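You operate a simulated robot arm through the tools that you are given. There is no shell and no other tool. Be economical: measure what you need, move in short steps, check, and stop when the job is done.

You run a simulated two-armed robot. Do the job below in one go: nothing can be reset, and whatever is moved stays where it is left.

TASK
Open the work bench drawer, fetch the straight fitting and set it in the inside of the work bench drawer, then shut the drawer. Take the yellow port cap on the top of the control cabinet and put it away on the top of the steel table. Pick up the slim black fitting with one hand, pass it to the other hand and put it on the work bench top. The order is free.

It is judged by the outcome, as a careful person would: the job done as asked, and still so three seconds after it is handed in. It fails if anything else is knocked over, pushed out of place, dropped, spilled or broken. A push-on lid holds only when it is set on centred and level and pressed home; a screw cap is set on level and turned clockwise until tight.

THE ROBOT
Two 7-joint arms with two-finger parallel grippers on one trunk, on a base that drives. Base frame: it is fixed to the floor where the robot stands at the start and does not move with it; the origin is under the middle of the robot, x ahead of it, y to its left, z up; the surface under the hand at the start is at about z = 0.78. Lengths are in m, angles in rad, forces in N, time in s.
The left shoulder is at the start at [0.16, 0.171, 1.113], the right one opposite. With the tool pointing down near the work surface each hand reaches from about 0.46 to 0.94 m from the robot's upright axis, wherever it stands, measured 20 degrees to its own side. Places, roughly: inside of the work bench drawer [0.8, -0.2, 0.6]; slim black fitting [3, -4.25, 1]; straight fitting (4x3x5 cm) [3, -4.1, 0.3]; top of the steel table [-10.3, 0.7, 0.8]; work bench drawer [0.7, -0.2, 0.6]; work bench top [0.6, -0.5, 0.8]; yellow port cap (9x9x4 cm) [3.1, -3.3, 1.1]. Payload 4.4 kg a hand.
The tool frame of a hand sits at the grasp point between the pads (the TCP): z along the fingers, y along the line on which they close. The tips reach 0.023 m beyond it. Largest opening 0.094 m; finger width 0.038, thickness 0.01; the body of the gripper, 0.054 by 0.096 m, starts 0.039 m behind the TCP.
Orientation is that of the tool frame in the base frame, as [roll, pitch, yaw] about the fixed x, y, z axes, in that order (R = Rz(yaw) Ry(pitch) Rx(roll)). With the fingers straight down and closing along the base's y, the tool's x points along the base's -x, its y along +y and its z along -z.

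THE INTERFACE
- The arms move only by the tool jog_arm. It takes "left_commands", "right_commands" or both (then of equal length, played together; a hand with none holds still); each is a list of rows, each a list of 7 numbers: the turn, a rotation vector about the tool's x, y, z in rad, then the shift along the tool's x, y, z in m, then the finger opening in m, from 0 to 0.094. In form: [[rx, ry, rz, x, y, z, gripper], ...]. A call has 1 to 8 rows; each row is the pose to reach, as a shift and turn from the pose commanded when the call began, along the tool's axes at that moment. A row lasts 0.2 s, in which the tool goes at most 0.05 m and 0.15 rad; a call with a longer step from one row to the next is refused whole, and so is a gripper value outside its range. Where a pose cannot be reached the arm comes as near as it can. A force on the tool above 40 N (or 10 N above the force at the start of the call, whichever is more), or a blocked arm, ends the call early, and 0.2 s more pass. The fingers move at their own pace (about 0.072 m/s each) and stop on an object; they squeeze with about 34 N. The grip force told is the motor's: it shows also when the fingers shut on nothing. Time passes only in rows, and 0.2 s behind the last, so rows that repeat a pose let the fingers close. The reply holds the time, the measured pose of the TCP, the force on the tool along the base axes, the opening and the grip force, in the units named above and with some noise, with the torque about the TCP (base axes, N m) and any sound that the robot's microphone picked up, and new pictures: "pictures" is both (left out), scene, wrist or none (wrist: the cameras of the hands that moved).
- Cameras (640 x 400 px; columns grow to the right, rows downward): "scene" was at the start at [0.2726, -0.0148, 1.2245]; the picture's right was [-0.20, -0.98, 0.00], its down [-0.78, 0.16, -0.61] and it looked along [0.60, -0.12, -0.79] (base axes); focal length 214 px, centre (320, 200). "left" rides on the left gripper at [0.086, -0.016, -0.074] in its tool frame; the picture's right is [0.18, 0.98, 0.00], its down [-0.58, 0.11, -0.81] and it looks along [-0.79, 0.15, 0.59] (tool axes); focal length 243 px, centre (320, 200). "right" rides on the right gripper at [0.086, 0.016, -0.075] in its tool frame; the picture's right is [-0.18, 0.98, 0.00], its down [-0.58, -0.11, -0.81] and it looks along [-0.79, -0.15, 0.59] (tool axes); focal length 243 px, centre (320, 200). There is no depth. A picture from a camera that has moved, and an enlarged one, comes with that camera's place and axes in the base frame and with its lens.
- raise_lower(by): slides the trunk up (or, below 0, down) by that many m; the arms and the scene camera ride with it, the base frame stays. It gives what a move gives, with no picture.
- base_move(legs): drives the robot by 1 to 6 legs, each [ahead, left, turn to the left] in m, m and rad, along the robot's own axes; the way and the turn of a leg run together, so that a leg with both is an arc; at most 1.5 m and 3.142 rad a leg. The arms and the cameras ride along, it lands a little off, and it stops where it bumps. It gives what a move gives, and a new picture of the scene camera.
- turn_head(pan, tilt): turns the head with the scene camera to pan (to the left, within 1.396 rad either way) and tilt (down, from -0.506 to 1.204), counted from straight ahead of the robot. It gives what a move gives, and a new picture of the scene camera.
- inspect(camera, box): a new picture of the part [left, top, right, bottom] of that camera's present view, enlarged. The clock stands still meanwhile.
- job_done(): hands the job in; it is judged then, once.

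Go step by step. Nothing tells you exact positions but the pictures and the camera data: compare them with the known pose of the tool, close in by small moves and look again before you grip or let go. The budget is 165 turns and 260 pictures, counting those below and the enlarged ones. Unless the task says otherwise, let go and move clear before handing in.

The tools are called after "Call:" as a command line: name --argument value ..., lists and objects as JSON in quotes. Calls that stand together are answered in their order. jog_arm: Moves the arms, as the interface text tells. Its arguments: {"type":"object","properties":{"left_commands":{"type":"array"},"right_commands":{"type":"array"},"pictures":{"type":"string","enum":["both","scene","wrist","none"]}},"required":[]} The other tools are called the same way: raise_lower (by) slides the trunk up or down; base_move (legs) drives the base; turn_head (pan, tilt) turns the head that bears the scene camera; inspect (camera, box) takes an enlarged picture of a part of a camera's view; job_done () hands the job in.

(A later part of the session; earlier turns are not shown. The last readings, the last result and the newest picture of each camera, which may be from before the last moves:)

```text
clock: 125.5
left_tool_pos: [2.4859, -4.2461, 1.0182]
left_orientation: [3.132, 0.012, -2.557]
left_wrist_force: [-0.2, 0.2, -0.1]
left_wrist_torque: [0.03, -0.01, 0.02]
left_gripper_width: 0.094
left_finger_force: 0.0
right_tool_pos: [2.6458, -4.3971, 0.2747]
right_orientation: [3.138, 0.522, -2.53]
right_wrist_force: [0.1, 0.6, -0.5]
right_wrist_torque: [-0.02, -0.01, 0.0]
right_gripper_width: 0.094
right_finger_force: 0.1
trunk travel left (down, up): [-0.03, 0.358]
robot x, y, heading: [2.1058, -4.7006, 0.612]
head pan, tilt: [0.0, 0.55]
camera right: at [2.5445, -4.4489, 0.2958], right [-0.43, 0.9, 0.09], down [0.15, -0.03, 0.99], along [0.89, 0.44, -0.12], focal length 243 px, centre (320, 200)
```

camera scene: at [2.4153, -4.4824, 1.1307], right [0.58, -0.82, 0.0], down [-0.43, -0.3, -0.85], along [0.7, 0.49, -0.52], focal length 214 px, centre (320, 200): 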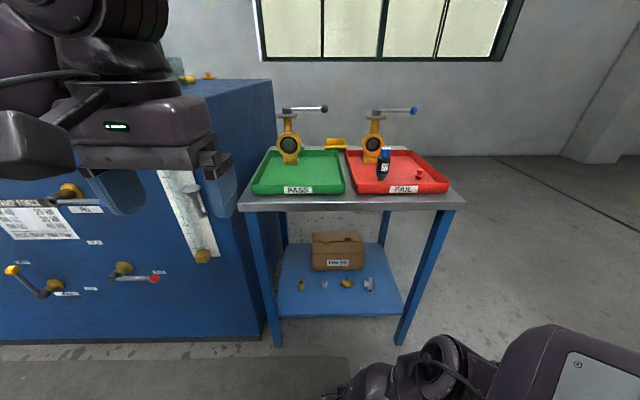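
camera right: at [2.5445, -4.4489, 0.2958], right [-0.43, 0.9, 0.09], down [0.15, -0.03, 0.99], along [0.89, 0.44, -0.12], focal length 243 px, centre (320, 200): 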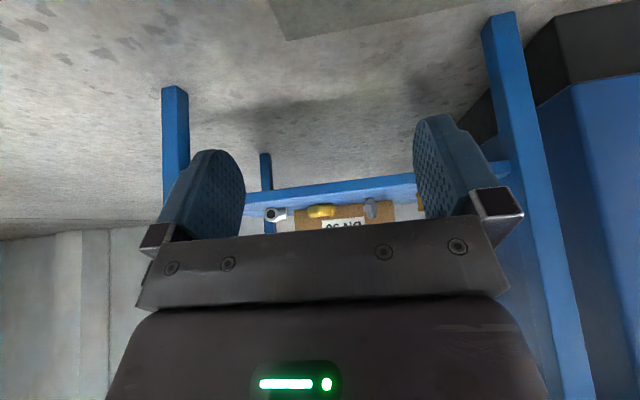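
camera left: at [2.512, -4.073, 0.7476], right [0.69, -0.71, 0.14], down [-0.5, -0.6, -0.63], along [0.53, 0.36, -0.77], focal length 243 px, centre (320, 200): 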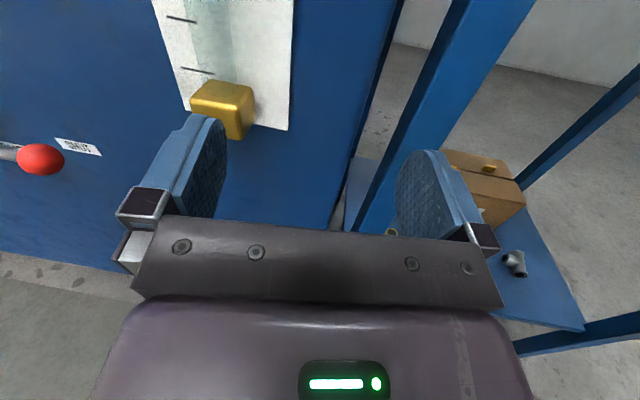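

The hand is lined up in front of the shelf. I shift the left hand away from the cabinet and zoom the right camera on the nipple.

Call:
jog_arm --left_commands '[[0, 0, 0, 0, -0.03, -0.02, 0.094], [0, 0, 0, 0, -0.06, -0.04, 0.094], [0, 0, 0, 0, -0.09, -0.06, 0.094], [0, 0, 0, 0, -0.12, -0.08, 0.094], [0, 0, 0, 0, -0.15, -0.1, 0.094]]' --pictures "none"

Call:
inspect --camera "right" --box '[240, 160, 440, 240]'

Call:
inspect --camera "scene" --box '[270, 235, 420, 325]'

```text
clock: 126.7
left_tool_pos: [2.5679, -4.3735, 1.1182]
left_orientation: [3.133, 0.014, -2.558]
left_wrist_force: [0.0, -0.2, 0.5]
left_wrist_torque: [0.0, -0.03, 0.0]
left_gripper_width: 0.0937
left_finger_force: 0.1
right_tool_pos: [2.6457, -4.3978, 0.2749]
right_orientation: [3.137, 0.522, -2.532]
right_wrist_force: [-0.5, -0.8, -0.5]
right_wrist_torque: [-0.01, -0.03, 0.03]
right_gripper_width: 0.094
right_finger_force: 0.1
trunk travel left (down, up): [-0.03, 0.358]
robot x, y, heading: [2.1061, -4.6997, 0.616]
head pan, tilt: [0.0, 0.55]
```

```text
3.20 times, centred on (340, 200) of right
camera zoom: at [2.5447, -4.449, 0.2961], right [-0.43, 0.9, 0.09], down [0.15, -0.03, 0.99], along [0.89, 0.44, -0.12], focal length 776 px, centre (256, 200)
```

zoom: 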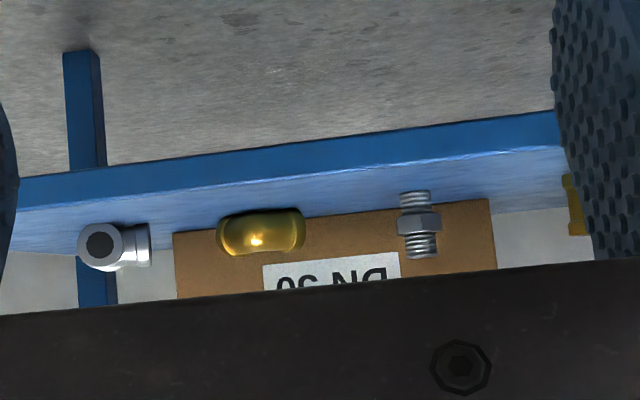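

```text
4.27 times, centred on (345, 280) of scene
camera zoom: at [2.4149, -4.4831, 1.1311], right [0.58, -0.82, 0.0], down [-0.43, -0.3, -0.85], along [0.7, 0.49, -0.52], focal length 915 px, centre (213, -141)
```

zoom: 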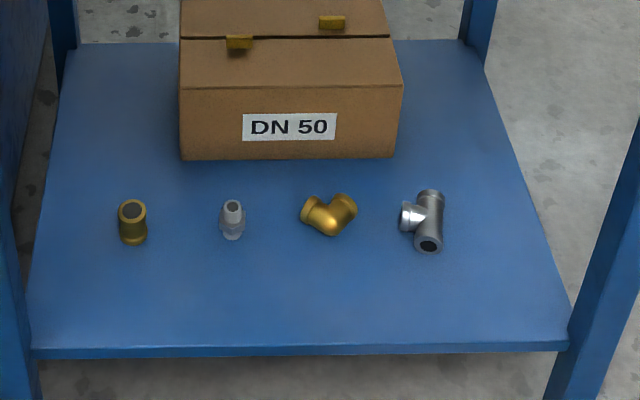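

The nipple is at about (2.975, -4.115, 0.258), 4.6 cm tall on a shelf at 0.235. I align laterally, lift slightly, and drive in.

Call:
jog_arm --right_commands '[[0, 0, 0, -0.01, 0.02, -0.017, 0.094], [0, 0, 0, -0.01, 0.041, -0.017, 0.094]]' --pictures "none"

Call:
base_move --legs '[[0.33, 0, 0]]'

Call:
inspect --camera "right" --box '[160, 80, 480, 280]'

```text
clock: 127.3
left_tool_pos: [2.5682, -4.3713, 1.1186]
left_orientation: [3.135, 0.013, -2.559]
left_wrist_force: [0.0, 0.1, 0.5]
left_wrist_torque: [0.01, -0.01, 0.0]
left_gripper_width: 0.0938
left_finger_force: 0.2
right_tool_pos: [2.6208, -4.3627, 0.2938]
right_orientation: [3.139, 0.522, -2.532]
right_wrist_force: [0.3, 0.2, 0.8]
right_wrist_torque: [-0.05, 0.02, 0.02]
right_gripper_width: 0.094
right_finger_force: 0.0
trunk travel left (down, up): [-0.03, 0.358]
robot x, y, heading: [2.1031, -4.7026, 0.614]
head pan, tilt: [0.0, 0.55]
```

```text
clock: 129.4
left_tool_pos: [2.7992, -4.2145, 1.1401]
left_orientation: [3.132, 0.061, -2.549]
left_wrist_force: [-0.7, 0.4, -0.3]
left_wrist_torque: [-0.01, -0.03, -0.01]
left_gripper_width: 0.0938
left_finger_force: 0.1
right_tool_pos: [2.866, -4.1884, 0.3071]
right_orientation: [3.129, 0.543, -2.528]
right_wrist_force: [0.9, -0.1, -1.0]
right_wrist_torque: [0.01, -0.02, 0.01]
right_gripper_width: 0.094
right_finger_force: 0.0
trunk travel left (down, up): [-0.03, 0.358]
robot x, y, heading: [2.356, -4.5265, 0.623]
head pan, tilt: [0.0, 0.55]
stopped in leg 1: the robot was blocked; the commanded pose is now the measured one
camera scene: at [2.6507, -4.3245, 1.1385], right [0.58, -0.81, -0.01], down [-0.41, -0.29, -0.86], along [0.7, 0.51, -0.51], focal length 214 px, centre (320, 200)
```

scene: 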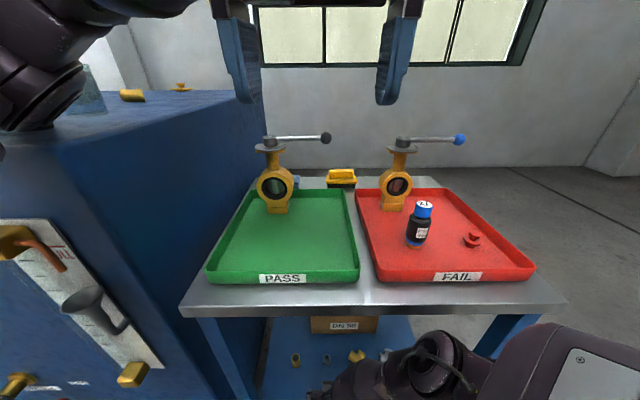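

```text
2.00 times, centred on (320, 180) of right
camera zoom: at [2.7656, -4.2414, 0.3261], right [-0.44, 0.89, 0.11], down [0.14, -0.05, 0.99], along [0.89, 0.45, -0.1], focal length 485 px, centre (320, 240)
```

zoom: 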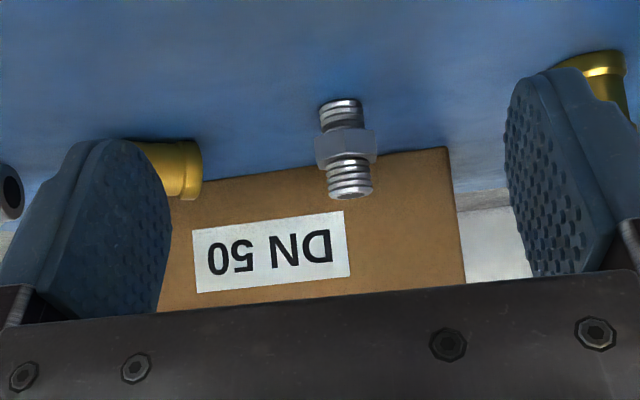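

The base bumped something (the torso tipped slightly). I back off 4 cm and re-measure.

Call:
base_move --legs '[[-0.04, 0, 0]]'

Call:
inspect --camera "right" --box '[160, 80, 480, 280]'

```text
clock: 130.3
left_tool_pos: [2.7825, -4.2299, 1.1413]
left_orientation: [3.135, 0.061, -2.563]
left_wrist_force: [0.0, -0.2, 0.0]
left_wrist_torque: [-0.02, -0.05, -0.01]
left_gripper_width: 0.0942
left_finger_force: 0.1
right_tool_pos: [2.8442, -4.2062, 0.3027]
right_orientation: [3.131, 0.536, -2.532]
right_wrist_force: [-0.4, -0.5, 0.5]
right_wrist_torque: [0.02, -0.01, 0.0]
right_gripper_width: 0.0942
right_finger_force: 0.1
trunk travel left (down, up): [-0.03, 0.358]
robot x, y, heading: [2.3241, -4.5508, 0.619]
head pan, tilt: [0.0, 0.55]
camera scene: at [2.6343, -4.3378, 1.1354], right [0.58, -0.81, -0.01], down [-0.43, -0.3, -0.85], along [0.69, 0.5, -0.52], focal length 214 px, centre (320, 200)
```

scene: 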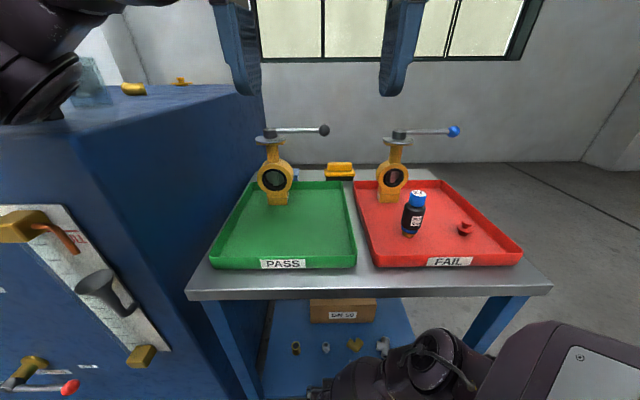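

```text
2.00 times, centred on (320, 180) of right
camera zoom: at [2.7434, -4.2592, 0.3226], right [-0.44, 0.89, 0.1], down [0.14, -0.05, 0.99], along [0.89, 0.45, -0.11], focal length 485 px, centre (320, 240)
```

zoom: 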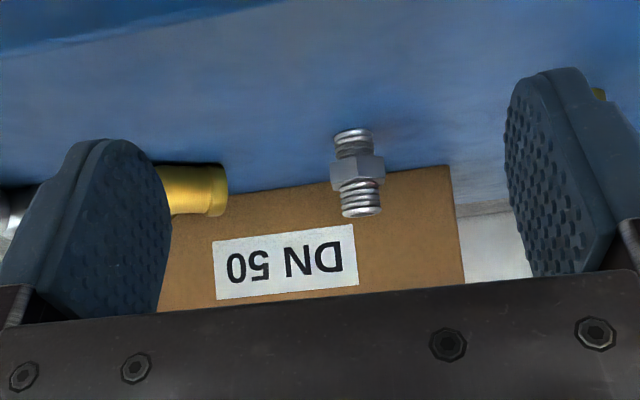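

The nipple is confirmed at (2.97, -4.117), and the table hasn't moved. I reach forward 15 cm with the right hand, straddling it.

Call:
jog_arm --right_commands '[[0, 0, 0, -0.034, 0, 0.022, 0.094], [0, 0, 0, -0.065, 0, 0.045, 0.094], [0, 0, 0, -0.092, 0, 0.075, 0.094], [0, 0, 0, -0.1175, 0, 0.106, 0.094]]' --pictures "both"

```text
clock: 131.3
left_tool_pos: [2.7793, -4.2301, 1.1419]
left_orientation: [3.138, 0.071, -2.563]
left_wrist_force: [-0.1, 0.5, 0.4]
left_wrist_torque: [0.02, 0.0, -0.05]
left_gripper_width: 0.0941
left_finger_force: 0.1
right_tool_pos: [2.9485, -4.1485, 0.3024]
right_orientation: [3.129, 0.528, -2.532]
right_wrist_force: [-1.7, 0.3, -0.4]
right_wrist_torque: [0.0, -0.06, -0.03]
right_gripper_width: 0.0938
right_finger_force: 0.1
right hand out of reach, approached as far as the arm can: row 3, 4
trunk travel left (down, up): [-0.03, 0.358]
robot x, y, heading: [2.3234, -4.5474, 0.621]
head pan, tilt: [0.0, 0.55]
camera scene: at [2.6334, -4.3367, 1.1332], right [0.58, -0.81, -0.01], down [-0.43, -0.3, -0.86], along [0.69, 0.5, -0.52], focal length 214 px, centre (320, 200)
camera right: at [2.8469, -4.2015, 0.3234], right [-0.44, 0.89, 0.1], down [0.15, -0.04, 0.99], along [0.89, 0.45, -0.11], focal length 243 px, centre (320, 200)
```

scene: 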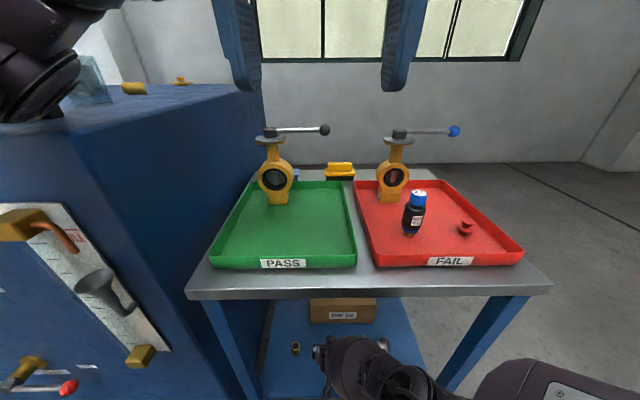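
right: 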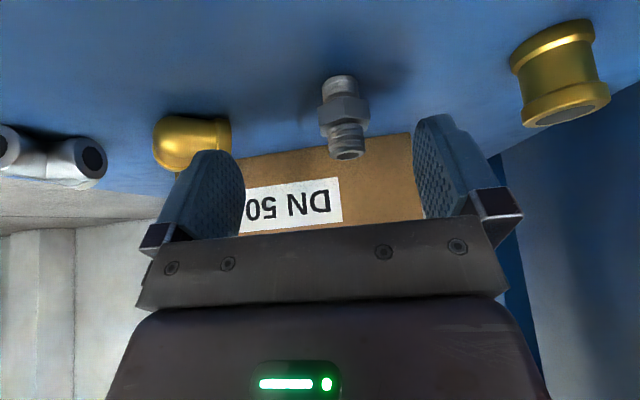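

I'm 3.6 cm short at full reach. I check what touches at the left side before creeping forward.

Call:
turn_head --pan 0.8 --tilt 0.6

```text
clock: 132.4
left_tool_pos: [2.7803, -4.2302, 1.142]
left_orientation: [3.137, 0.07, -2.562]
left_wrist_force: [0.2, 0.4, -0.3]
left_wrist_torque: [-0.01, 0.02, -0.02]
left_gripper_width: 0.0941
left_finger_force: 0.1
right_tool_pos: [2.9488, -4.1496, 0.3013]
right_orientation: [3.13, 0.53, -2.531]
right_wrist_force: [-0.1, -0.1, 0.3]
right_wrist_torque: [0.01, 0.02, -0.01]
right_gripper_width: 0.094
right_finger_force: 0.0
trunk travel left (down, up): [-0.03, 0.358]
robot x, y, heading: [2.3285, -4.5482, 0.618]
head pan, tilt: [0.799, 0.6]
camera scene: at [2.5737, -4.3015, 1.1289], right [0.99, -0.15, 0.0], down [-0.09, -0.55, -0.83], along [0.13, 0.82, -0.56], focal length 214 px, centre (320, 200)
```

scene: 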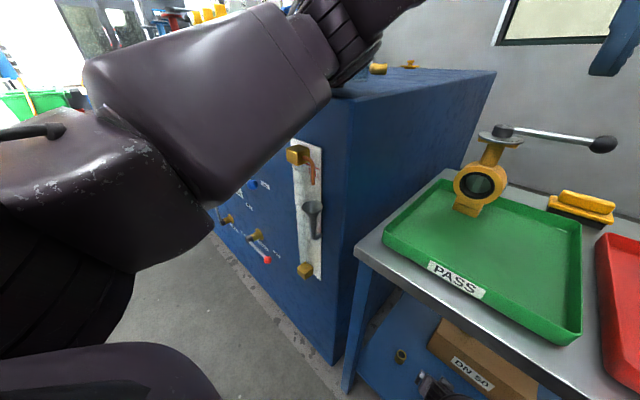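

The left forearm is resting near the cabinet's top corner. I lift it and shift it right, then lower the trunk 3 cm and creep forward.

Call:
jog_arm --left_commands '[[0, 0, 0, 0.01, 0, -0.04, 0.094], [0, 0, 0, 0.02, -0.02, -0.08, 0.094], [0, 0, 0, 0.03, -0.05, -0.11, 0.094], [0, 0, 0, 0.04, -0.08, -0.14, 0.094]]' --pictures "scene"

Call:
raise_lower --by -0.028

Call:
jog_arm --right_commands '[[0, 0, 0, 0, 0.0065, 0, 0.094], [0, 0, 0, 0, 0.013, 0, 0.094]]' --pictures "wrist"

```text
clock: 133.4
left_tool_pos: [2.7869, -4.3121, 1.2619]
left_orientation: [-3.137, 0.05, -2.559]
left_wrist_force: [-0.2, -0.2, 0.0]
left_wrist_torque: [0.03, 0.02, -0.03]
left_gripper_width: 0.094
left_finger_force: 0.0
left hand out of reach, approached as far as the arm can: row 4
right_tool_pos: [2.9477, -4.1481, 0.2982]
right_orientation: [3.138, 0.523, -2.525]
right_wrist_force: [1.4, 0.0, -0.5]
right_wrist_torque: [0.0, 0.0, 0.01]
right_gripper_width: 0.0941
right_finger_force: 0.0
trunk travel left (down, up): [-0.03, 0.358]
robot x, y, heading: [2.3257, -4.5477, 0.618]
head pan, tilt: [0.799, 0.6]
camera scene: at [2.5738, -4.2934, 1.1264], right [0.99, -0.15, 0.0], down [-0.09, -0.56, -0.83], along [0.12, 0.82, -0.56], focal length 214 px, centre (320, 200)
```

scene: 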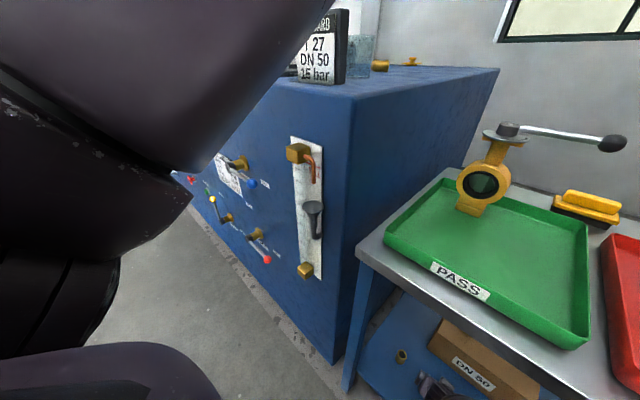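

```text
clock: 134.0
left_tool_pos: [2.8099, -4.2969, 1.2169]
left_orientation: [-3.137, -0.019, -2.557]
left_wrist_force: [-0.1, 0.3, 0.6]
left_wrist_torque: [-0.02, 0.01, -0.02]
left_gripper_width: 0.0941
left_finger_force: 0.1
right_tool_pos: [2.9404, -4.1516, 0.2697]
right_orientation: [-3.141, 0.511, -2.527]
right_wrist_force: [-2.0, -4.2, 11.3]
right_wrist_torque: [0.22, 0.4, 0.25]
right_gripper_width: 0.0936
right_finger_force: 0.1
trunk travel left (down, up): [-0.007, 0.382]
robot x, y, heading: [2.3216, -4.5478, 0.62]
head pan, tilt: [0.799, 0.6]
stopped: the force on the tool passed its limit at 461 N (the readings are from after the stop); the commanded pose is now the measured one
```

```text
clock: 134.6
left_tool_pos: [2.8091, -4.2983, 1.2178]
left_orientation: [-3.137, -0.02, -2.558]
left_wrist_force: [0.2, 0.0, 1.1]
left_wrist_torque: [-0.01, 0.02, -0.02]
left_gripper_width: 0.0939
left_finger_force: 0.0
right_tool_pos: [2.933, -4.1424, 0.2706]
right_orientation: [-3.141, 0.508, -2.525]
right_wrist_force: [-3.2, -11.0, 14.7]
right_wrist_torque: [-0.24, 0.24, 0.17]
right_gripper_width: 0.0936
right_finger_force: 0.1
trunk travel left (down, up): [-0.007, 0.382]
robot x, y, heading: [2.3243, -4.5491, 0.619]
head pan, tilt: [0.799, 0.6]
camera right: at [2.832, -4.1943, 0.2922], right [-0.44, 0.9, 0.09], down [0.16, -0.02, 0.99], along [0.89, 0.44, -0.13], focal length 243 px, centre (320, 200)
```

right: 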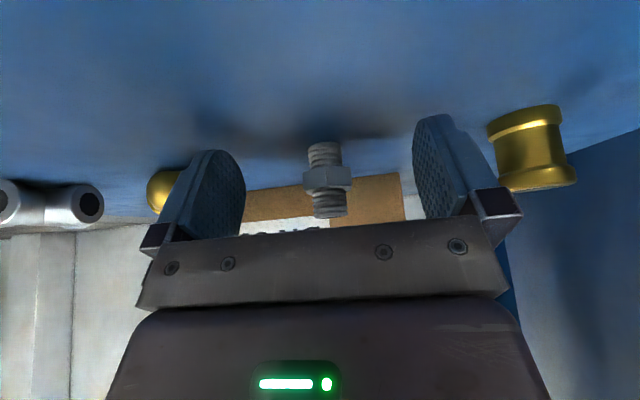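

The fingertips touch the shelf surface lightly; laterally I'm centred. I lift 6 mm and creep the base forward 3.5 cm.

Call:
jog_arm --right_commands '[[0, 0, 0, -0.004, -0.004, -0.008, 0.094], [0, 0, 0, -0.004, -0.004, -0.008, 0.094]]' --pictures "none"

Call:
base_move --legs '[[0.03, 0, 0]]'

Call:
inspect --camera "right" --box '[160, 80, 480, 280]'

```text
clock: 135.2
left_tool_pos: [2.8091, -4.2961, 1.2161]
left_orientation: [-3.135, -0.02, -2.555]
left_wrist_force: [-0.6, -0.3, -0.1]
left_wrist_torque: [0.0, 0.0, -0.01]
left_gripper_width: 0.0941
left_finger_force: 0.1
right_tool_pos: [2.9343, -4.1456, 0.2782]
right_orientation: [3.142, 0.51, -2.525]
right_wrist_force: [-0.5, -0.7, -0.1]
right_wrist_torque: [-0.01, 0.0, 0.03]
right_gripper_width: 0.0939
right_finger_force: 0.0
trunk travel left (down, up): [-0.007, 0.382]
robot x, y, heading: [2.3242, -4.548, 0.62]
head pan, tilt: [0.799, 0.6]
```

```text
clock: 136.1
left_tool_pos: [2.8349, -4.2797, 1.216]
left_orientation: [-3.137, -0.02, -2.556]
left_wrist_force: [0.2, 0.0, -0.3]
left_wrist_torque: [0.0, 0.0, -0.03]
left_gripper_width: 0.0942
left_finger_force: 0.1
right_tool_pos: [2.96, -4.1288, 0.278]
right_orientation: [3.14, 0.509, -2.525]
right_wrist_force: [-0.4, -0.3, 0.4]
right_wrist_torque: [-0.01, 0.0, 0.01]
right_gripper_width: 0.0942
right_finger_force: 0.0
trunk travel left (down, up): [-0.007, 0.382]
robot x, y, heading: [2.3515, -4.5331, 0.616]
head pan, tilt: [0.799, 0.6]
camera scene: at [2.611, -4.2675, 1.0991], right [0.99, -0.15, 0.0], down [-0.09, -0.56, -0.82], along [0.13, 0.82, -0.57], focal length 214 px, centre (320, 200)
```

scene: 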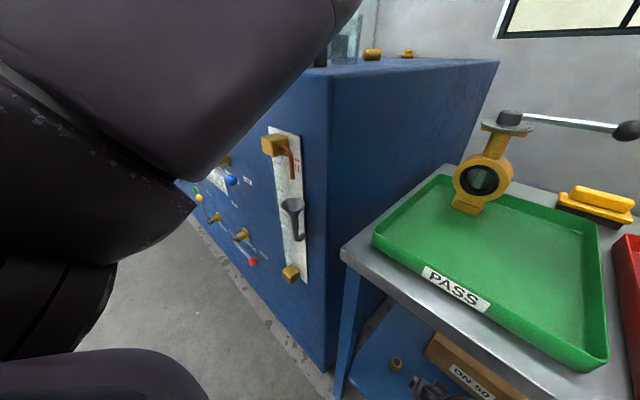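

```text
2.00 times, centred on (320, 180) of right
camera zoom: at [2.8591, -4.1804, 0.3002], right [-0.44, 0.9, 0.09], down [0.16, -0.02, 0.99], along [0.89, 0.44, -0.13], focal length 485 px, centre (320, 240)
```

zoom: 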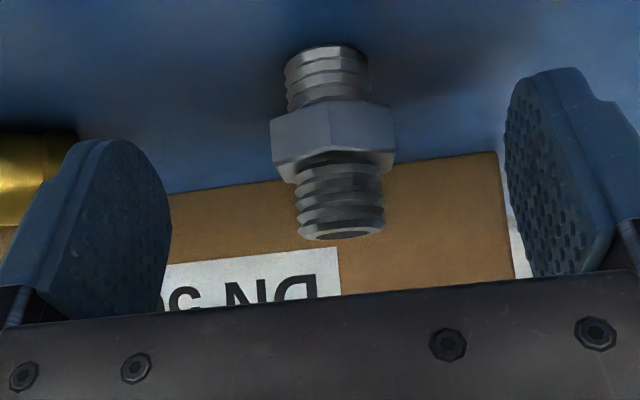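

The nipple is right between the pads. I lower 5 mm and close.

Call:
jog_arm --right_commands '[[0, 0, 0, 0.002, 0.003, 0.004, 0.094], [0, 0, 0, 0.002, 0.003, 0.004, 0.04], [0, 0, 0, 0.002, 0.003, 0.004, 0.0], [0, 0, 0, 0.002, 0.003, 0.004, 0.0], [0, 0, 0, 0.002, 0.003, 0.004, 0.0]]' --pictures "wrist"

```text
clock: 137.2
left_tool_pos: [2.835, -4.2796, 1.2169]
left_orientation: [-3.136, -0.021, -2.557]
left_wrist_force: [-0.2, 0.5, 0.3]
left_wrist_torque: [0.02, 0.0, -0.04]
left_gripper_width: 0.0938
left_finger_force: 0.1
right_tool_pos: [2.9586, -4.1249, 0.2731]
right_orientation: [3.141, 0.507, -2.524]
right_wrist_force: [-0.4, -0.5, -0.3]
right_wrist_torque: [-0.01, 0.02, -0.04]
right_gripper_width: 0.0279
right_finger_force: 33.7
trunk travel left (down, up): [-0.007, 0.382]
robot x, y, heading: [2.35, -4.5311, 0.619]
head pan, tilt: [0.799, 0.6]
camera right: at [2.8575, -4.1777, 0.2961], right [-0.44, 0.9, 0.09], down [0.16, -0.02, 0.99], along [0.89, 0.44, -0.13], focal length 243 px, centre (320, 200)
```

right: 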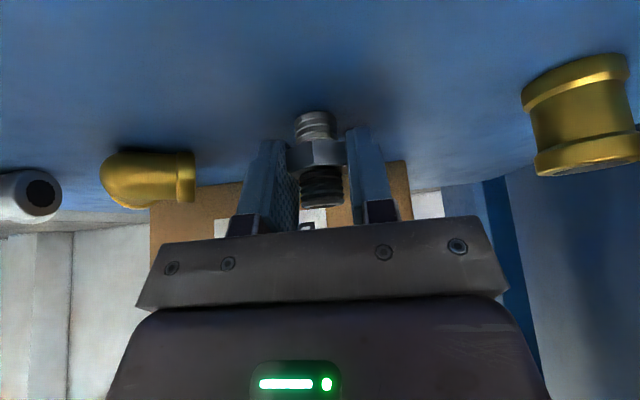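

Gripped on the hex (28 mm). I lift 4 cm and back the base straight out.

Call:
jog_arm --right_commands '[[0, 0, 0, -0.01, 0, -0.017, 0.0], [0, 0, 0, -0.02, 0, -0.034, 0.0]]' --pictures "none"

Call:
base_move --legs '[[-0.4, 0, 0]]'

Call:
turn_head --pan 0.0 --tilt 0.6

```text
clock: 137.8
left_tool_pos: [2.8308, -4.2772, 1.2143]
left_orientation: [-3.134, -0.024, -2.555]
left_wrist_force: [0.6, 0.3, 0.0]
left_wrist_torque: [0.0, 0.01, 0.0]
left_gripper_width: 0.0939
left_finger_force: 0.0
right_tool_pos: [2.9434, -4.13, 0.3021]
right_orientation: [-3.139, 0.493, -2.519]
right_wrist_force: [0.4, 0.0, -1.2]
right_wrist_torque: [0.0, -0.01, -0.02]
right_gripper_width: 0.0283
right_finger_force: 34.0
trunk travel left (down, up): [-0.007, 0.382]
robot x, y, heading: [2.3471, -4.5331, 0.62]
head pan, tilt: [0.799, 0.6]
```

```text
clock: 140.3
left_tool_pos: [2.5093, -4.5091, 1.217]
left_orientation: [-3.138, -0.02, -2.554]
left_wrist_force: [0.1, 0.1, -0.5]
left_wrist_torque: [0.02, -0.06, 0.0]
left_gripper_width: 0.094
left_finger_force: 0.0
right_tool_pos: [2.6331, -4.3541, 0.3131]
right_orientation: [3.14, 0.509, -2.524]
right_wrist_force: [-0.1, -0.2, -0.2]
right_wrist_torque: [0.02, -0.01, 0.01]
right_gripper_width: 0.028
right_finger_force: 34.0
trunk travel left (down, up): [-0.007, 0.382]
robot x, y, heading: [2.028, -4.7625, 0.619]
head pan, tilt: [0.799, 0.6]
camera scene: at [2.2856, -4.4986, 1.0996], right [0.99, -0.15, 0.0], down [-0.08, -0.56, -0.83], along [0.12, 0.82, -0.56], focal length 214 px, centre (320, 200)
```

scene: 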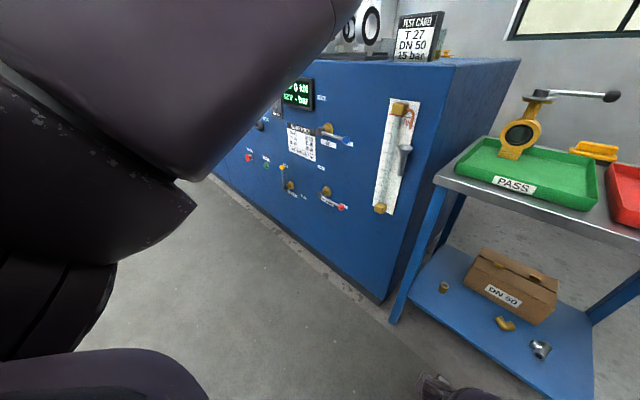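

```text
clock: 141.5
left_tool_pos: [2.5097, -4.5102, 1.2161]
left_orientation: [-3.136, -0.02, -2.555]
left_wrist_force: [0.4, 0.3, -0.4]
left_wrist_torque: [0.02, 0.0, -0.02]
left_gripper_width: 0.094
left_finger_force: 0.0
right_tool_pos: [2.6331, -4.3552, 0.3133]
right_orientation: [3.141, 0.507, -2.522]
right_wrist_force: [-0.8, -0.2, -0.7]
right_wrist_torque: [0.01, -0.03, -0.02]
right_gripper_width: 0.0283
right_finger_force: 33.7
trunk travel left (down, up): [-0.007, 0.382]
robot x, y, heading: [2.0292, -4.7622, 0.623]
head pan, tilt: [0.0, 0.6]
camera scene: at [2.3445, -4.5343, 1.0994], right [0.58, -0.81, 0.0], down [-0.46, -0.33, -0.83], along [0.67, 0.48, -0.56], focal length 214 px, centre (320, 200)
```

scene: 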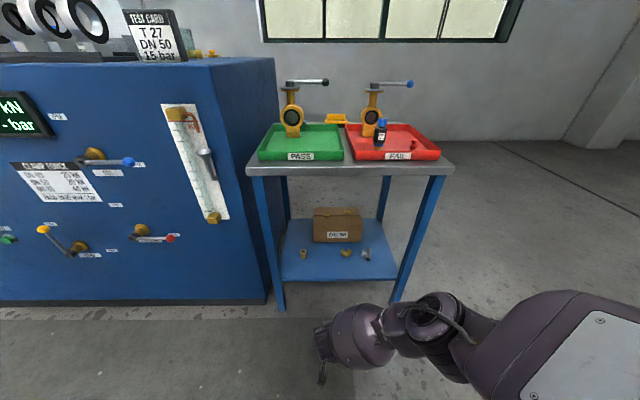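

The nipple is safely held. I raise the trunk and bring the right hand up to a carrying pose.

Call:
raise_lower --by 0.123

Call:
jog_arm --right_commands '[[0, 0.03, 0, -0.022, 0, -0.038, 0.0], [0, 0.06, 0, -0.044, 0, -0.076, 0.0], [0, 0.1, 0, -0.06, -0.01, -0.114, 0.0], [0, 0.15, 0, -0.075, -0.02, -0.155, 0.0], [0, 0.2, 0, -0.09, -0.03, -0.197, 0.0], [0, 0.27, 0, -0.105, -0.05, -0.235, 0.0], [0, 0.34, 0, -0.12, -0.07, -0.275, 0.0], [0, 0.42, 0, -0.13, -0.09, -0.315, 0.0]]' --pictures "none"

```text
clock: 143.0
left_tool_pos: [2.5128, -4.507, 1.3365]
left_orientation: [-3.136, -0.024, -2.554]
left_wrist_force: [0.5, 0.2, -0.9]
left_wrist_torque: [0.0, 0.05, 0.0]
left_gripper_width: 0.094
left_finger_force: 0.0
right_tool_pos: [2.6847, -4.3194, 0.5251]
right_orientation: [-3.142, 0.657, -2.523]
right_wrist_force: [-0.1, 0.1, -1.6]
right_wrist_torque: [0.0, -0.06, 0.01]
right_gripper_width: 0.028
right_finger_force: 33.8
trunk travel left (down, up): [-0.13, 0.259]
robot x, y, heading: [2.026, -4.761, 0.62]
head pan, tilt: [0.0, 0.6]
```

```text
clock: 144.8
left_tool_pos: [2.5087, -4.5107, 1.3415]
left_orientation: [-3.137, -0.018, -2.553]
left_wrist_force: [0.1, -0.9, 0.3]
left_wrist_torque: [0.03, -0.03, -0.02]
left_gripper_width: 0.0939
left_finger_force: 0.0
right_tool_pos: [2.6628, -4.4465, 0.8591]
right_orientation: [-3.14, 0.243, -2.521]
right_wrist_force: [0.3, -0.2, -0.7]
right_wrist_torque: [0.02, -0.02, -0.05]
right_gripper_width: 0.0282
right_finger_force: 34.2
trunk travel left (down, up): [-0.13, 0.259]
robot x, y, heading: [2.0229, -4.7601, 0.621]
head pan, tilt: [0.0, 0.6]
```

Call:
jog_arm --right_commands '[[0, 0.03, 0, 0.02, -0.019, -0.033, 0.0], [0, 0.06, 0, 0.04, -0.038, -0.066, 0.0], [0, 0.09, 0, 0.06, -0.057, -0.1, 0.0], [0, 0.12, 0, 0.08, -0.076, -0.133, 0.0], [0, 0.15, 0, 0.1, -0.095, -0.166, 0.0], [0, 0.18, 0, 0.12, -0.114, -0.2, 0.0], [0, 0.21, 0, 0.14, -0.133, -0.233, 0.0], [0, 0.24, 0, 0.16, -0.15, -0.266, 0.0]]' --left_commands '[[0, 0, 0, 0, 0.015, 0.01, 0.094], [0, 0, 0, 0, 0.03, 0.02, 0.094], [0, 0, 0, 0, 0.045, 0.03, 0.094], [0, 0, 0, 0, 0.06, 0.045, 0.094], [0, 0, 0, 0, 0.075, 0.06, 0.094], [0, 0, 0, 0, 0.09, 0.08, 0.094], [0, 0, 0, 0, 0.11, 0.1, 0.094], [0, 0, 0, 0, 0.13, 0.12, 0.094]]' --pictures "none"

Call:
base_move --legs '[[0.2, -0.3, 0]]'

```text
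clock: 146.6
left_tool_pos: [2.4351, -4.4033, 1.2194]
left_orientation: [-3.137, -0.016, -2.555]
left_wrist_force: [-0.2, 0.0, -0.2]
left_wrist_torque: [0.01, 0.0, -0.01]
left_gripper_width: 0.0938
left_finger_force: 0.1
right_tool_pos: [2.5711, -4.6937, 1.0802]
right_orientation: [-3.141, 0.002, -2.523]
right_wrist_force: [0.4, -0.2, -1.2]
right_wrist_torque: [0.03, -0.02, -0.01]
right_gripper_width: 0.0281
right_finger_force: 33.9
trunk travel left (down, up): [-0.13, 0.259]
robot x, y, heading: [2.0289, -4.7619, 0.623]
head pan, tilt: [0.0, 0.6]
```

```text
clock: 149.8
left_tool_pos: [2.7716, -4.5268, 1.2203]
left_orientation: [-3.137, -0.022, -2.551]
left_wrist_force: [0.1, 0.2, 0.9]
left_wrist_torque: [0.0, -0.02, -0.01]
left_gripper_width: 0.0938
left_finger_force: 0.1
right_tool_pos: [2.9087, -4.8178, 1.0793]
right_orientation: [3.141, 0.002, -2.52]
right_wrist_force: [0.2, 1.0, -1.3]
right_wrist_torque: [0.02, 0.01, -0.01]
right_gripper_width: 0.0282
right_finger_force: 33.6
trunk travel left (down, up): [-0.13, 0.259]
robot x, y, heading: [2.3614, -4.8881, 0.621]
head pan, tilt: [0.0, 0.6]
camera scene: at [2.5963, -4.7196, 1.2506], right [0.58, -0.81, 0.0], down [-0.46, -0.33, -0.82], along [0.67, 0.48, -0.57], focal length 214 px, centre (320, 200)
```

scene: 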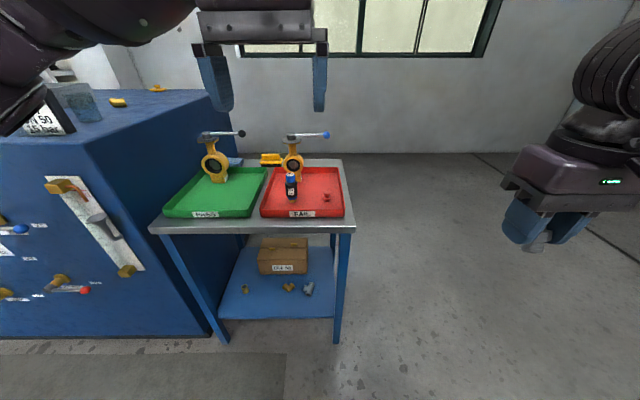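

I move 20 cm closer and bring the left hand above the slim black piece for a look.

Call:
base_move --legs '[[0.2, 0, 0]]'

Call:
jog_arm --left_commands '[[0, 0, 0, -0.02, 0.013, 0.02, 0.094], [0, 0, 0, -0.04, 0.025, 0.045, 0.094], [0, 0, 0, -0.06, 0.038, 0.07, 0.094], [0, 0, 0, -0.09, 0.051, 0.1, 0.094]]' --pictures "both"

```text
clock: 151.4
left_tool_pos: [2.9348, -4.409, 1.22]
left_orientation: [-3.137, -0.02, -2.552]
left_wrist_force: [-0.2, 0.8, -0.3]
left_wrist_torque: [-0.05, 0.04, 0.02]
left_gripper_width: 0.094
left_finger_force: 0.1
right_tool_pos: [3.0722, -4.6997, 1.0799]
right_orientation: [-3.141, 0.001, -2.521]
right_wrist_force: [-0.4, 0.1, -0.4]
right_wrist_torque: [0.02, -0.01, -0.05]
right_gripper_width: 0.0278
right_finger_force: 34.3
trunk travel left (down, up): [-0.13, 0.259]
robot x, y, heading: [2.5286, -4.7697, 0.627]
head pan, tilt: [0.0, 0.6]
camera scene: at [2.7595, -4.6016, 1.2506], right [0.58, -0.81, 0.0], down [-0.46, -0.33, -0.82], along [0.67, 0.48, -0.57], focal length 214 px, centre (320, 200)
```

scene: 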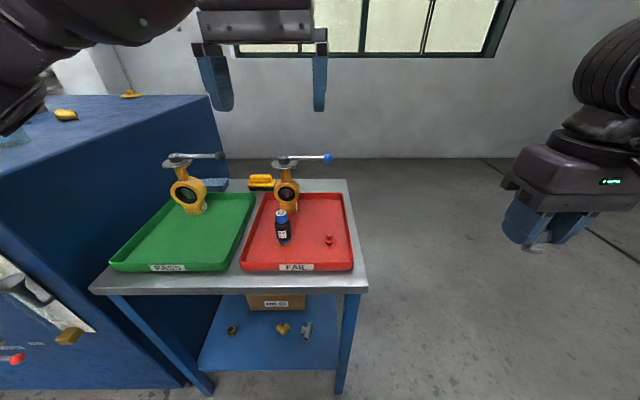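

```text
clock: 152.4
left_tool_pos: [2.9804, -4.3143, 1.1161]
left_orientation: [-3.136, -0.021, -2.553]
left_wrist_force: [0.9, -0.2, 0.0]
left_wrist_torque: [-0.03, 0.0, -0.02]
left_gripper_width: 0.094
left_finger_force: 0.0
right_tool_pos: [3.0731, -4.6999, 1.0782]
right_orientation: [-3.141, 0.0, -2.521]
right_wrist_force: [-0.5, 0.4, -0.8]
right_wrist_torque: [-0.03, 0.0, -0.01]
right_gripper_width: 0.0281
right_finger_force: 34.3
trunk travel left (down, up): [-0.13, 0.259]
robot x, y, heading: [2.5262, -4.7674, 0.625]
head pan, tilt: [0.0, 0.6]
camera scene: at [2.7603, -4.6007, 1.2499], right [0.58, -0.81, 0.0], down [-0.46, -0.33, -0.82], along [0.67, 0.48, -0.57], focal length 214 px, centre (320, 200)
camera left: at [2.9181, -4.3755, 1.1936], right [-0.7, 0.71, 0.0], down [0.43, 0.43, 0.79], along [0.57, 0.55, -0.61], focal length 243 px, centre (320, 200)
```

scene: 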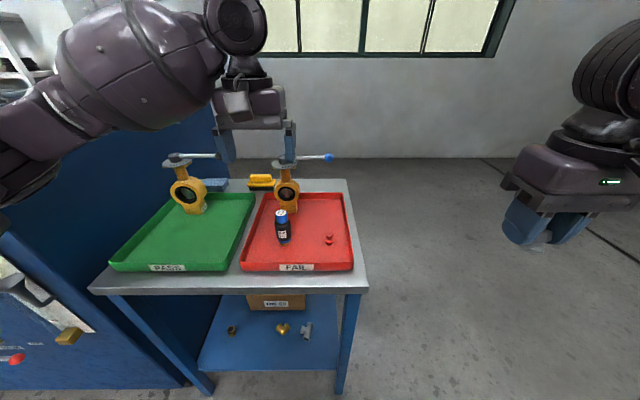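
left: 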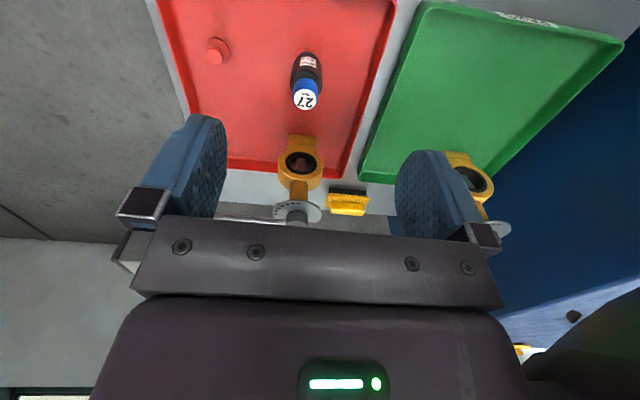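

The slim piece is about 6 cm tall with top at (3.046, -4.28, 0.911); the valve and lever are 11 cm behind it. I move over it and descend part-way for a check.

Call:
jog_arm --left_commands '[[0, 0.02, 0, -0.035, -0.004, 0.0, 0.094], [0, 0.02, 0, -0.07, -0.008, 0.02, 0.094], [0, 0.02, 0, -0.07, -0.008, 0.06, 0.094], [0, 0.02, 0, -0.07, -0.008, 0.1, 0.094], [0, 0.02, 0, -0.07, -0.008, 0.14, 0.094]]' --pictures "both"

```text
clock: 153.6
left_tool_pos: [3.0394, -4.2874, 0.9747]
left_orientation: [-3.137, -0.042, -2.552]
left_wrist_force: [0.6, -0.1, 0.2]
left_wrist_torque: [-0.01, -0.01, 0.0]
left_gripper_width: 0.0939
left_finger_force: 0.0
right_tool_pos: [3.0715, -4.6995, 1.0786]
right_orientation: [-3.141, 0.003, -2.52]
right_wrist_force: [-0.3, 0.4, -1.3]
right_wrist_torque: [-0.01, -0.01, -0.01]
right_gripper_width: 0.0285
right_finger_force: 33.9
trunk travel left (down, up): [-0.13, 0.259]
robot x, y, heading: [2.5261, -4.7698, 0.622]
head pan, tilt: [0.0, 0.6]
camera scene: at [2.7598, -4.6011, 1.2502], right [0.58, -0.81, 0.0], down [-0.46, -0.33, -0.82], along [0.67, 0.48, -0.57], focal length 214 px, centre (320, 200)
camera left: at [2.9793, -4.3461, 1.0545], right [-0.7, 0.71, 0.0], down [0.45, 0.44, 0.78], along [0.56, 0.55, -0.62], focal length 243 px, centre (320, 200)
```

scene: 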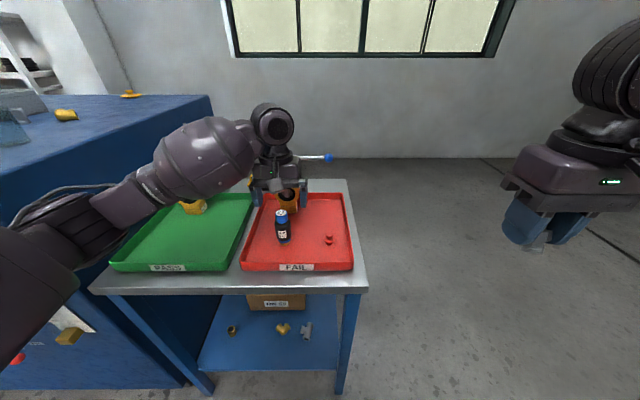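
left: 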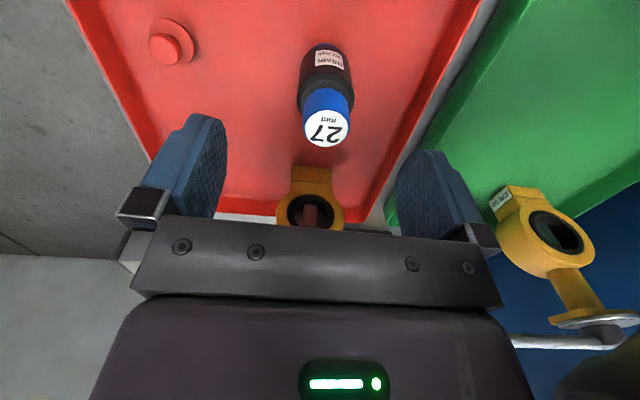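

Nearly centred; I correct 1 cm forward and 0.7 cm left, level the hand, descend and close.

Call:
jog_arm --left_commands '[[0, -0.02, 0, -0.012, 0.008, 0.01, 0.094], [0, -0.042, 0, -0.012, 0.008, 0.045, 0.094], [0, -0.042, 0, -0.012, 0.008, 0.085, 0.094]]' --pictures "wrist"

```text
clock: 154.4
left_tool_pos: [3.0441, -4.2761, 0.8901]
left_orientation: [-3.137, 0.003, -2.552]
left_wrist_force: [-0.2, -0.2, 0.6]
left_wrist_torque: [-0.01, 0.02, 0.03]
left_gripper_width: 0.0939
left_finger_force: 0.0
right_tool_pos: [3.0731, -4.6992, 1.0783]
right_orientation: [3.142, 0.002, -2.521]
right_wrist_force: [0.0, 0.8, -1.1]
right_wrist_torque: [0.03, 0.03, -0.01]
right_gripper_width: 0.0282
right_finger_force: 34.1
trunk travel left (down, up): [-0.13, 0.259]
robot x, y, heading: [2.5246, -4.7685, 0.623]
head pan, tilt: [0.0, 0.6]
camera left: at [2.9814, -4.3371, 0.965], right [-0.7, 0.71, -0.01], down [0.42, 0.42, 0.81], along [0.58, 0.56, -0.59], focal length 243 px, centre (320, 200)
```

left: 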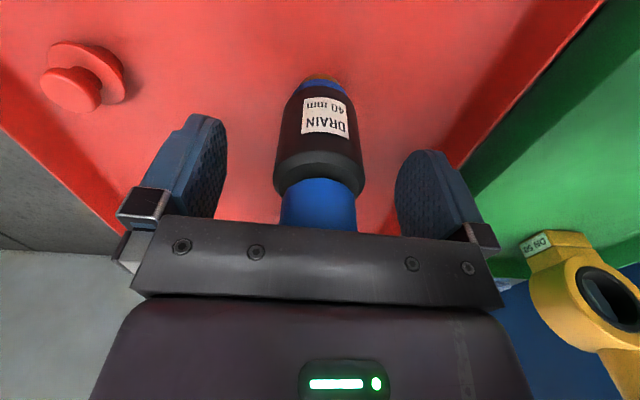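

Centred between the pads. I close the left gripper.

Call:
jog_arm --left_commands '[[0, 0, 0, 0, 0, 0, 0.05], [0, 0, 0, 0, 0, 0, 0.0], [0, 0, 0, 0, 0, 0, 0.0], [0, 0, 0, 0, 0, 0, 0.0]]' --pictures "none"

Call:
jog_arm --left_commands '[[0, 0, 0, 0, 0, -0.04, 0.0], [0, 0, 0, 0, 0, -0.08, 0.0], [0, 0, 0, 0, 0, -0.12, 0.0], [0, 0, 0, 0, 0, -0.16, 0.0], [0, 0, 0, 0.03, 0, -0.2, 0.0], [0, 0, 0, 0.07, 0, -0.22, 0.0], [0, 0, 0, 0.11, 0, -0.22, 0.0]]' --pictures "both"

```text
clock: 155.4
left_tool_pos: [3.0449, -4.2778, 0.8891]
left_orientation: [-3.136, 0.002, -2.552]
left_wrist_force: [0.4, -0.2, -0.3]
left_wrist_torque: [-0.02, -0.03, 0.0]
left_gripper_width: 0.0393
left_finger_force: 33.8
right_tool_pos: [3.0706, -4.7, 1.0795]
right_orientation: [-3.141, 0.002, -2.519]
right_wrist_force: [-0.8, -0.3, -0.7]
right_wrist_torque: [-0.02, 0.04, 0.02]
right_gripper_width: 0.0283
right_finger_force: 34.3
trunk travel left (down, up): [-0.13, 0.259]
robot x, y, heading: [2.5249, -4.769, 0.624]
head pan, tilt: [0.0, 0.6]
```

```text
clock: 157.0
left_tool_pos: [2.9493, -4.3382, 1.1112]
left_orientation: [-3.137, 0.003, -2.55]
left_wrist_force: [-0.7, -0.2, -2.5]
left_wrist_torque: [0.02, -0.03, -0.03]
left_gripper_width: 0.0392
left_finger_force: 33.7
right_tool_pos: [3.0722, -4.7, 1.0787]
right_orientation: [3.142, 0.001, -2.52]
right_wrist_force: [-0.5, 0.0, -1.8]
right_wrist_torque: [-0.02, 0.02, 0.0]
right_gripper_width: 0.0282
right_finger_force: 33.8
trunk travel left (down, up): [-0.13, 0.259]
robot x, y, heading: [2.5264, -4.769, 0.625]
head pan, tilt: [0.0, 0.6]
camera scene: at [2.759, -4.6017, 1.2506], right [0.58, -0.81, 0.0], down [-0.46, -0.33, -0.83], along [0.67, 0.48, -0.56], focal length 214 px, centre (320, 200)
camera left: at [2.8861, -4.3993, 1.1858], right [-0.7, 0.71, -0.01], down [0.42, 0.42, 0.81], along [0.58, 0.56, -0.59], focal length 243 px, centre (320, 200)
```

scene: 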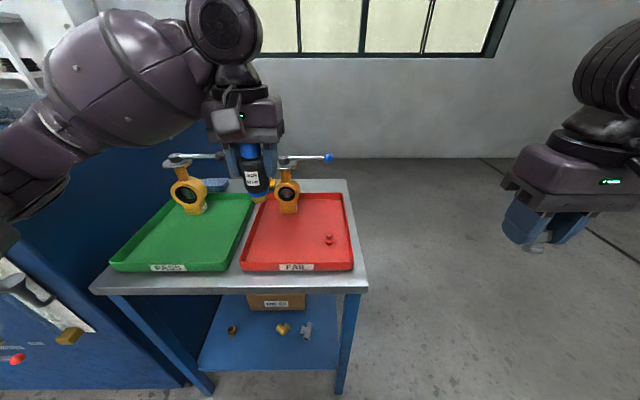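
left: 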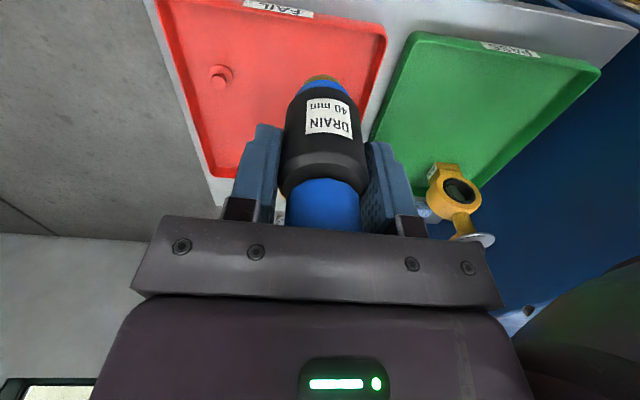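

I have both fittings: the nipple in the right hand, the slim one in the left. I raise the trunk for clearance and drive back along the aisle.

Call:
raise_lower --by 0.2

Call:
base_move --legs '[[-0.65, 0, 0], [0, 0, 1.56], [1.2, 0.1, 0], [1.2, 0.1, 0], [1.2, 0.1, 0]]'

```text
clock: 159.2
left_tool_pos: [2.9507, -4.3371, 1.3102]
left_orientation: [-3.136, 0.002, -2.553]
left_wrist_force: [0.2, 1.2, -3.0]
left_wrist_torque: [0.01, 0.0, -0.01]
left_gripper_width: 0.0395
left_finger_force: 33.4
right_tool_pos: [3.0742, -4.6996, 1.2789]
right_orientation: [-3.14, 0.001, -2.52]
right_wrist_force: [1.4, 0.1, -2.2]
right_wrist_torque: [-0.01, -0.01, 0.0]
right_gripper_width: 0.0281
right_finger_force: 34.0
trunk travel left (down, up): [-0.33, 0.059]
robot x, y, heading: [2.5222, -4.7689, 0.622]
head pan, tilt: [0.0, 0.6]
```

```text
clock: 183.7
left_tool_pos: [-0.7532, -1.9567, 1.3104]
left_orientation: [-3.136, 0.001, -0.982]
left_wrist_force: [-0.1, -0.1, -2.4]
left_wrist_torque: [0.03, 0.01, -0.03]
left_gripper_width: 0.0393
left_finger_force: 34.1
right_tool_pos: [-0.3899, -1.8359, 1.2788]
right_orientation: [3.141, 0.001, -0.949]
right_wrist_force: [-1.1, 0.2, -0.7]
right_wrist_torque: [-0.03, 0.02, 0.02]
right_gripper_width: 0.028
right_finger_force: 35.0
trunk travel left (down, up): [-0.33, 0.059]
robot x, y, heading: [-0.3204, -2.3826, 2.198]
head pan, tilt: [0.0, 0.6]
camera scene: at [-0.4058, -2.2639, 1.469], right [0.81, 0.58, 0.0], down [0.33, -0.46, -0.82], along [-0.48, 0.67, -0.57], focal length 214 px, centre (320, 200)
```

scene: 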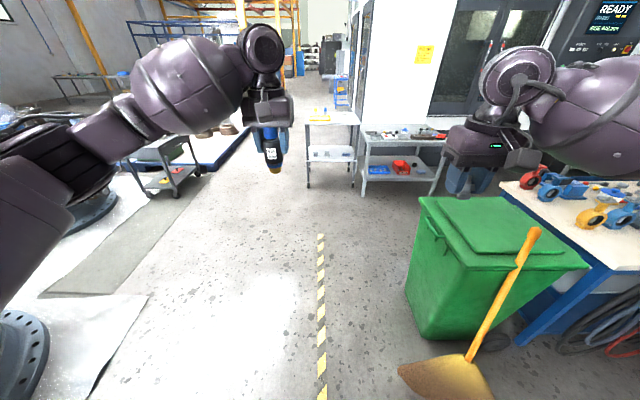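

The corridor is clear. I continue past the bin, then turn right to enter the gap between cart and bench.

Call:
base_move --legs '[[1.0, 0, 0], [0.84, 0, 0], [0, 0, -1.57]]'

```text
clock: 196.8
left_tool_pos: [-0.9722, -0.4531, 1.3089]
left_orientation: [-3.137, 0.004, -2.549]
left_wrist_force: [0.3, 0.0, -2.1]
left_wrist_torque: [-0.02, 0.01, 0.02]
left_gripper_width: 0.0396
left_finger_force: 34.6
right_tool_pos: [-0.85, -0.8171, 1.2786]
right_orientation: [-3.141, 0.001, -2.519]
right_wrist_force: [1.4, -0.3, -0.7]
right_wrist_torque: [0.01, -0.01, -0.05]
right_gripper_width: 0.0282
right_finger_force: 34.3
trunk travel left (down, up): [-0.33, 0.059]
robot x, y, heading: [-1.3949, -0.8883, 0.628]
head pan, tilt: [0.0, 0.6]
camera scene: at [-1.277, -0.8011, 1.4691], right [0.59, -0.81, 0.0], down [-0.46, -0.33, -0.82], along [0.67, 0.48, -0.57], focal length 214 px, centre (320, 200)
```

scene: 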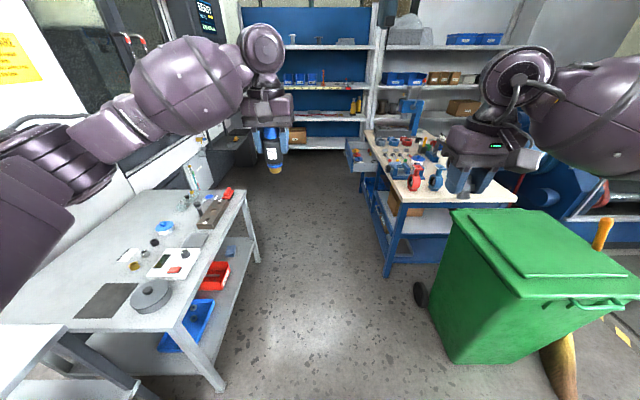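

The passage ahead is clear, the open drawer visible at its end. I drive through the middle.

Call:
base_move --legs '[[1.2, -0.02, 0], [0.5, 0.15, 0], [0.3, 0.2, 0]]'

```text
clock: 207.4
left_tool_pos: [0.4398, 0.9925, 1.3092]
left_orientation: [-3.137, 0.001, -2.537]
left_wrist_force: [-0.5, -0.4, -2.5]
left_wrist_torque: [-0.01, 0.02, -0.01]
left_gripper_width: 0.0394
left_finger_force: 34.5
right_tool_pos: [0.5655, 0.6321, 1.2789]
right_orientation: [3.141, 0.001, -2.507]
right_wrist_force: [0.7, 0.0, -0.7]
right_wrist_torque: [-0.02, -0.03, 0.03]
right_gripper_width: 0.0281
right_finger_force: 33.9
trunk travel left (down, up): [-0.33, 0.059]
robot x, y, heading: [0.0233, 0.5548, 0.639]
head pan, tilt: [0.0, 0.6]
camera scene: at [0.139, 0.6409, 1.469], right [0.6, -0.8, 0.0], down [-0.45, -0.34, -0.82], along [0.66, 0.49, -0.57], focal length 214 px, centre (320, 200)
```

scene: 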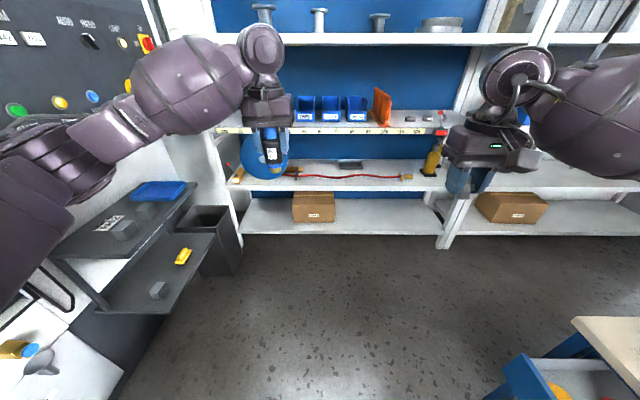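

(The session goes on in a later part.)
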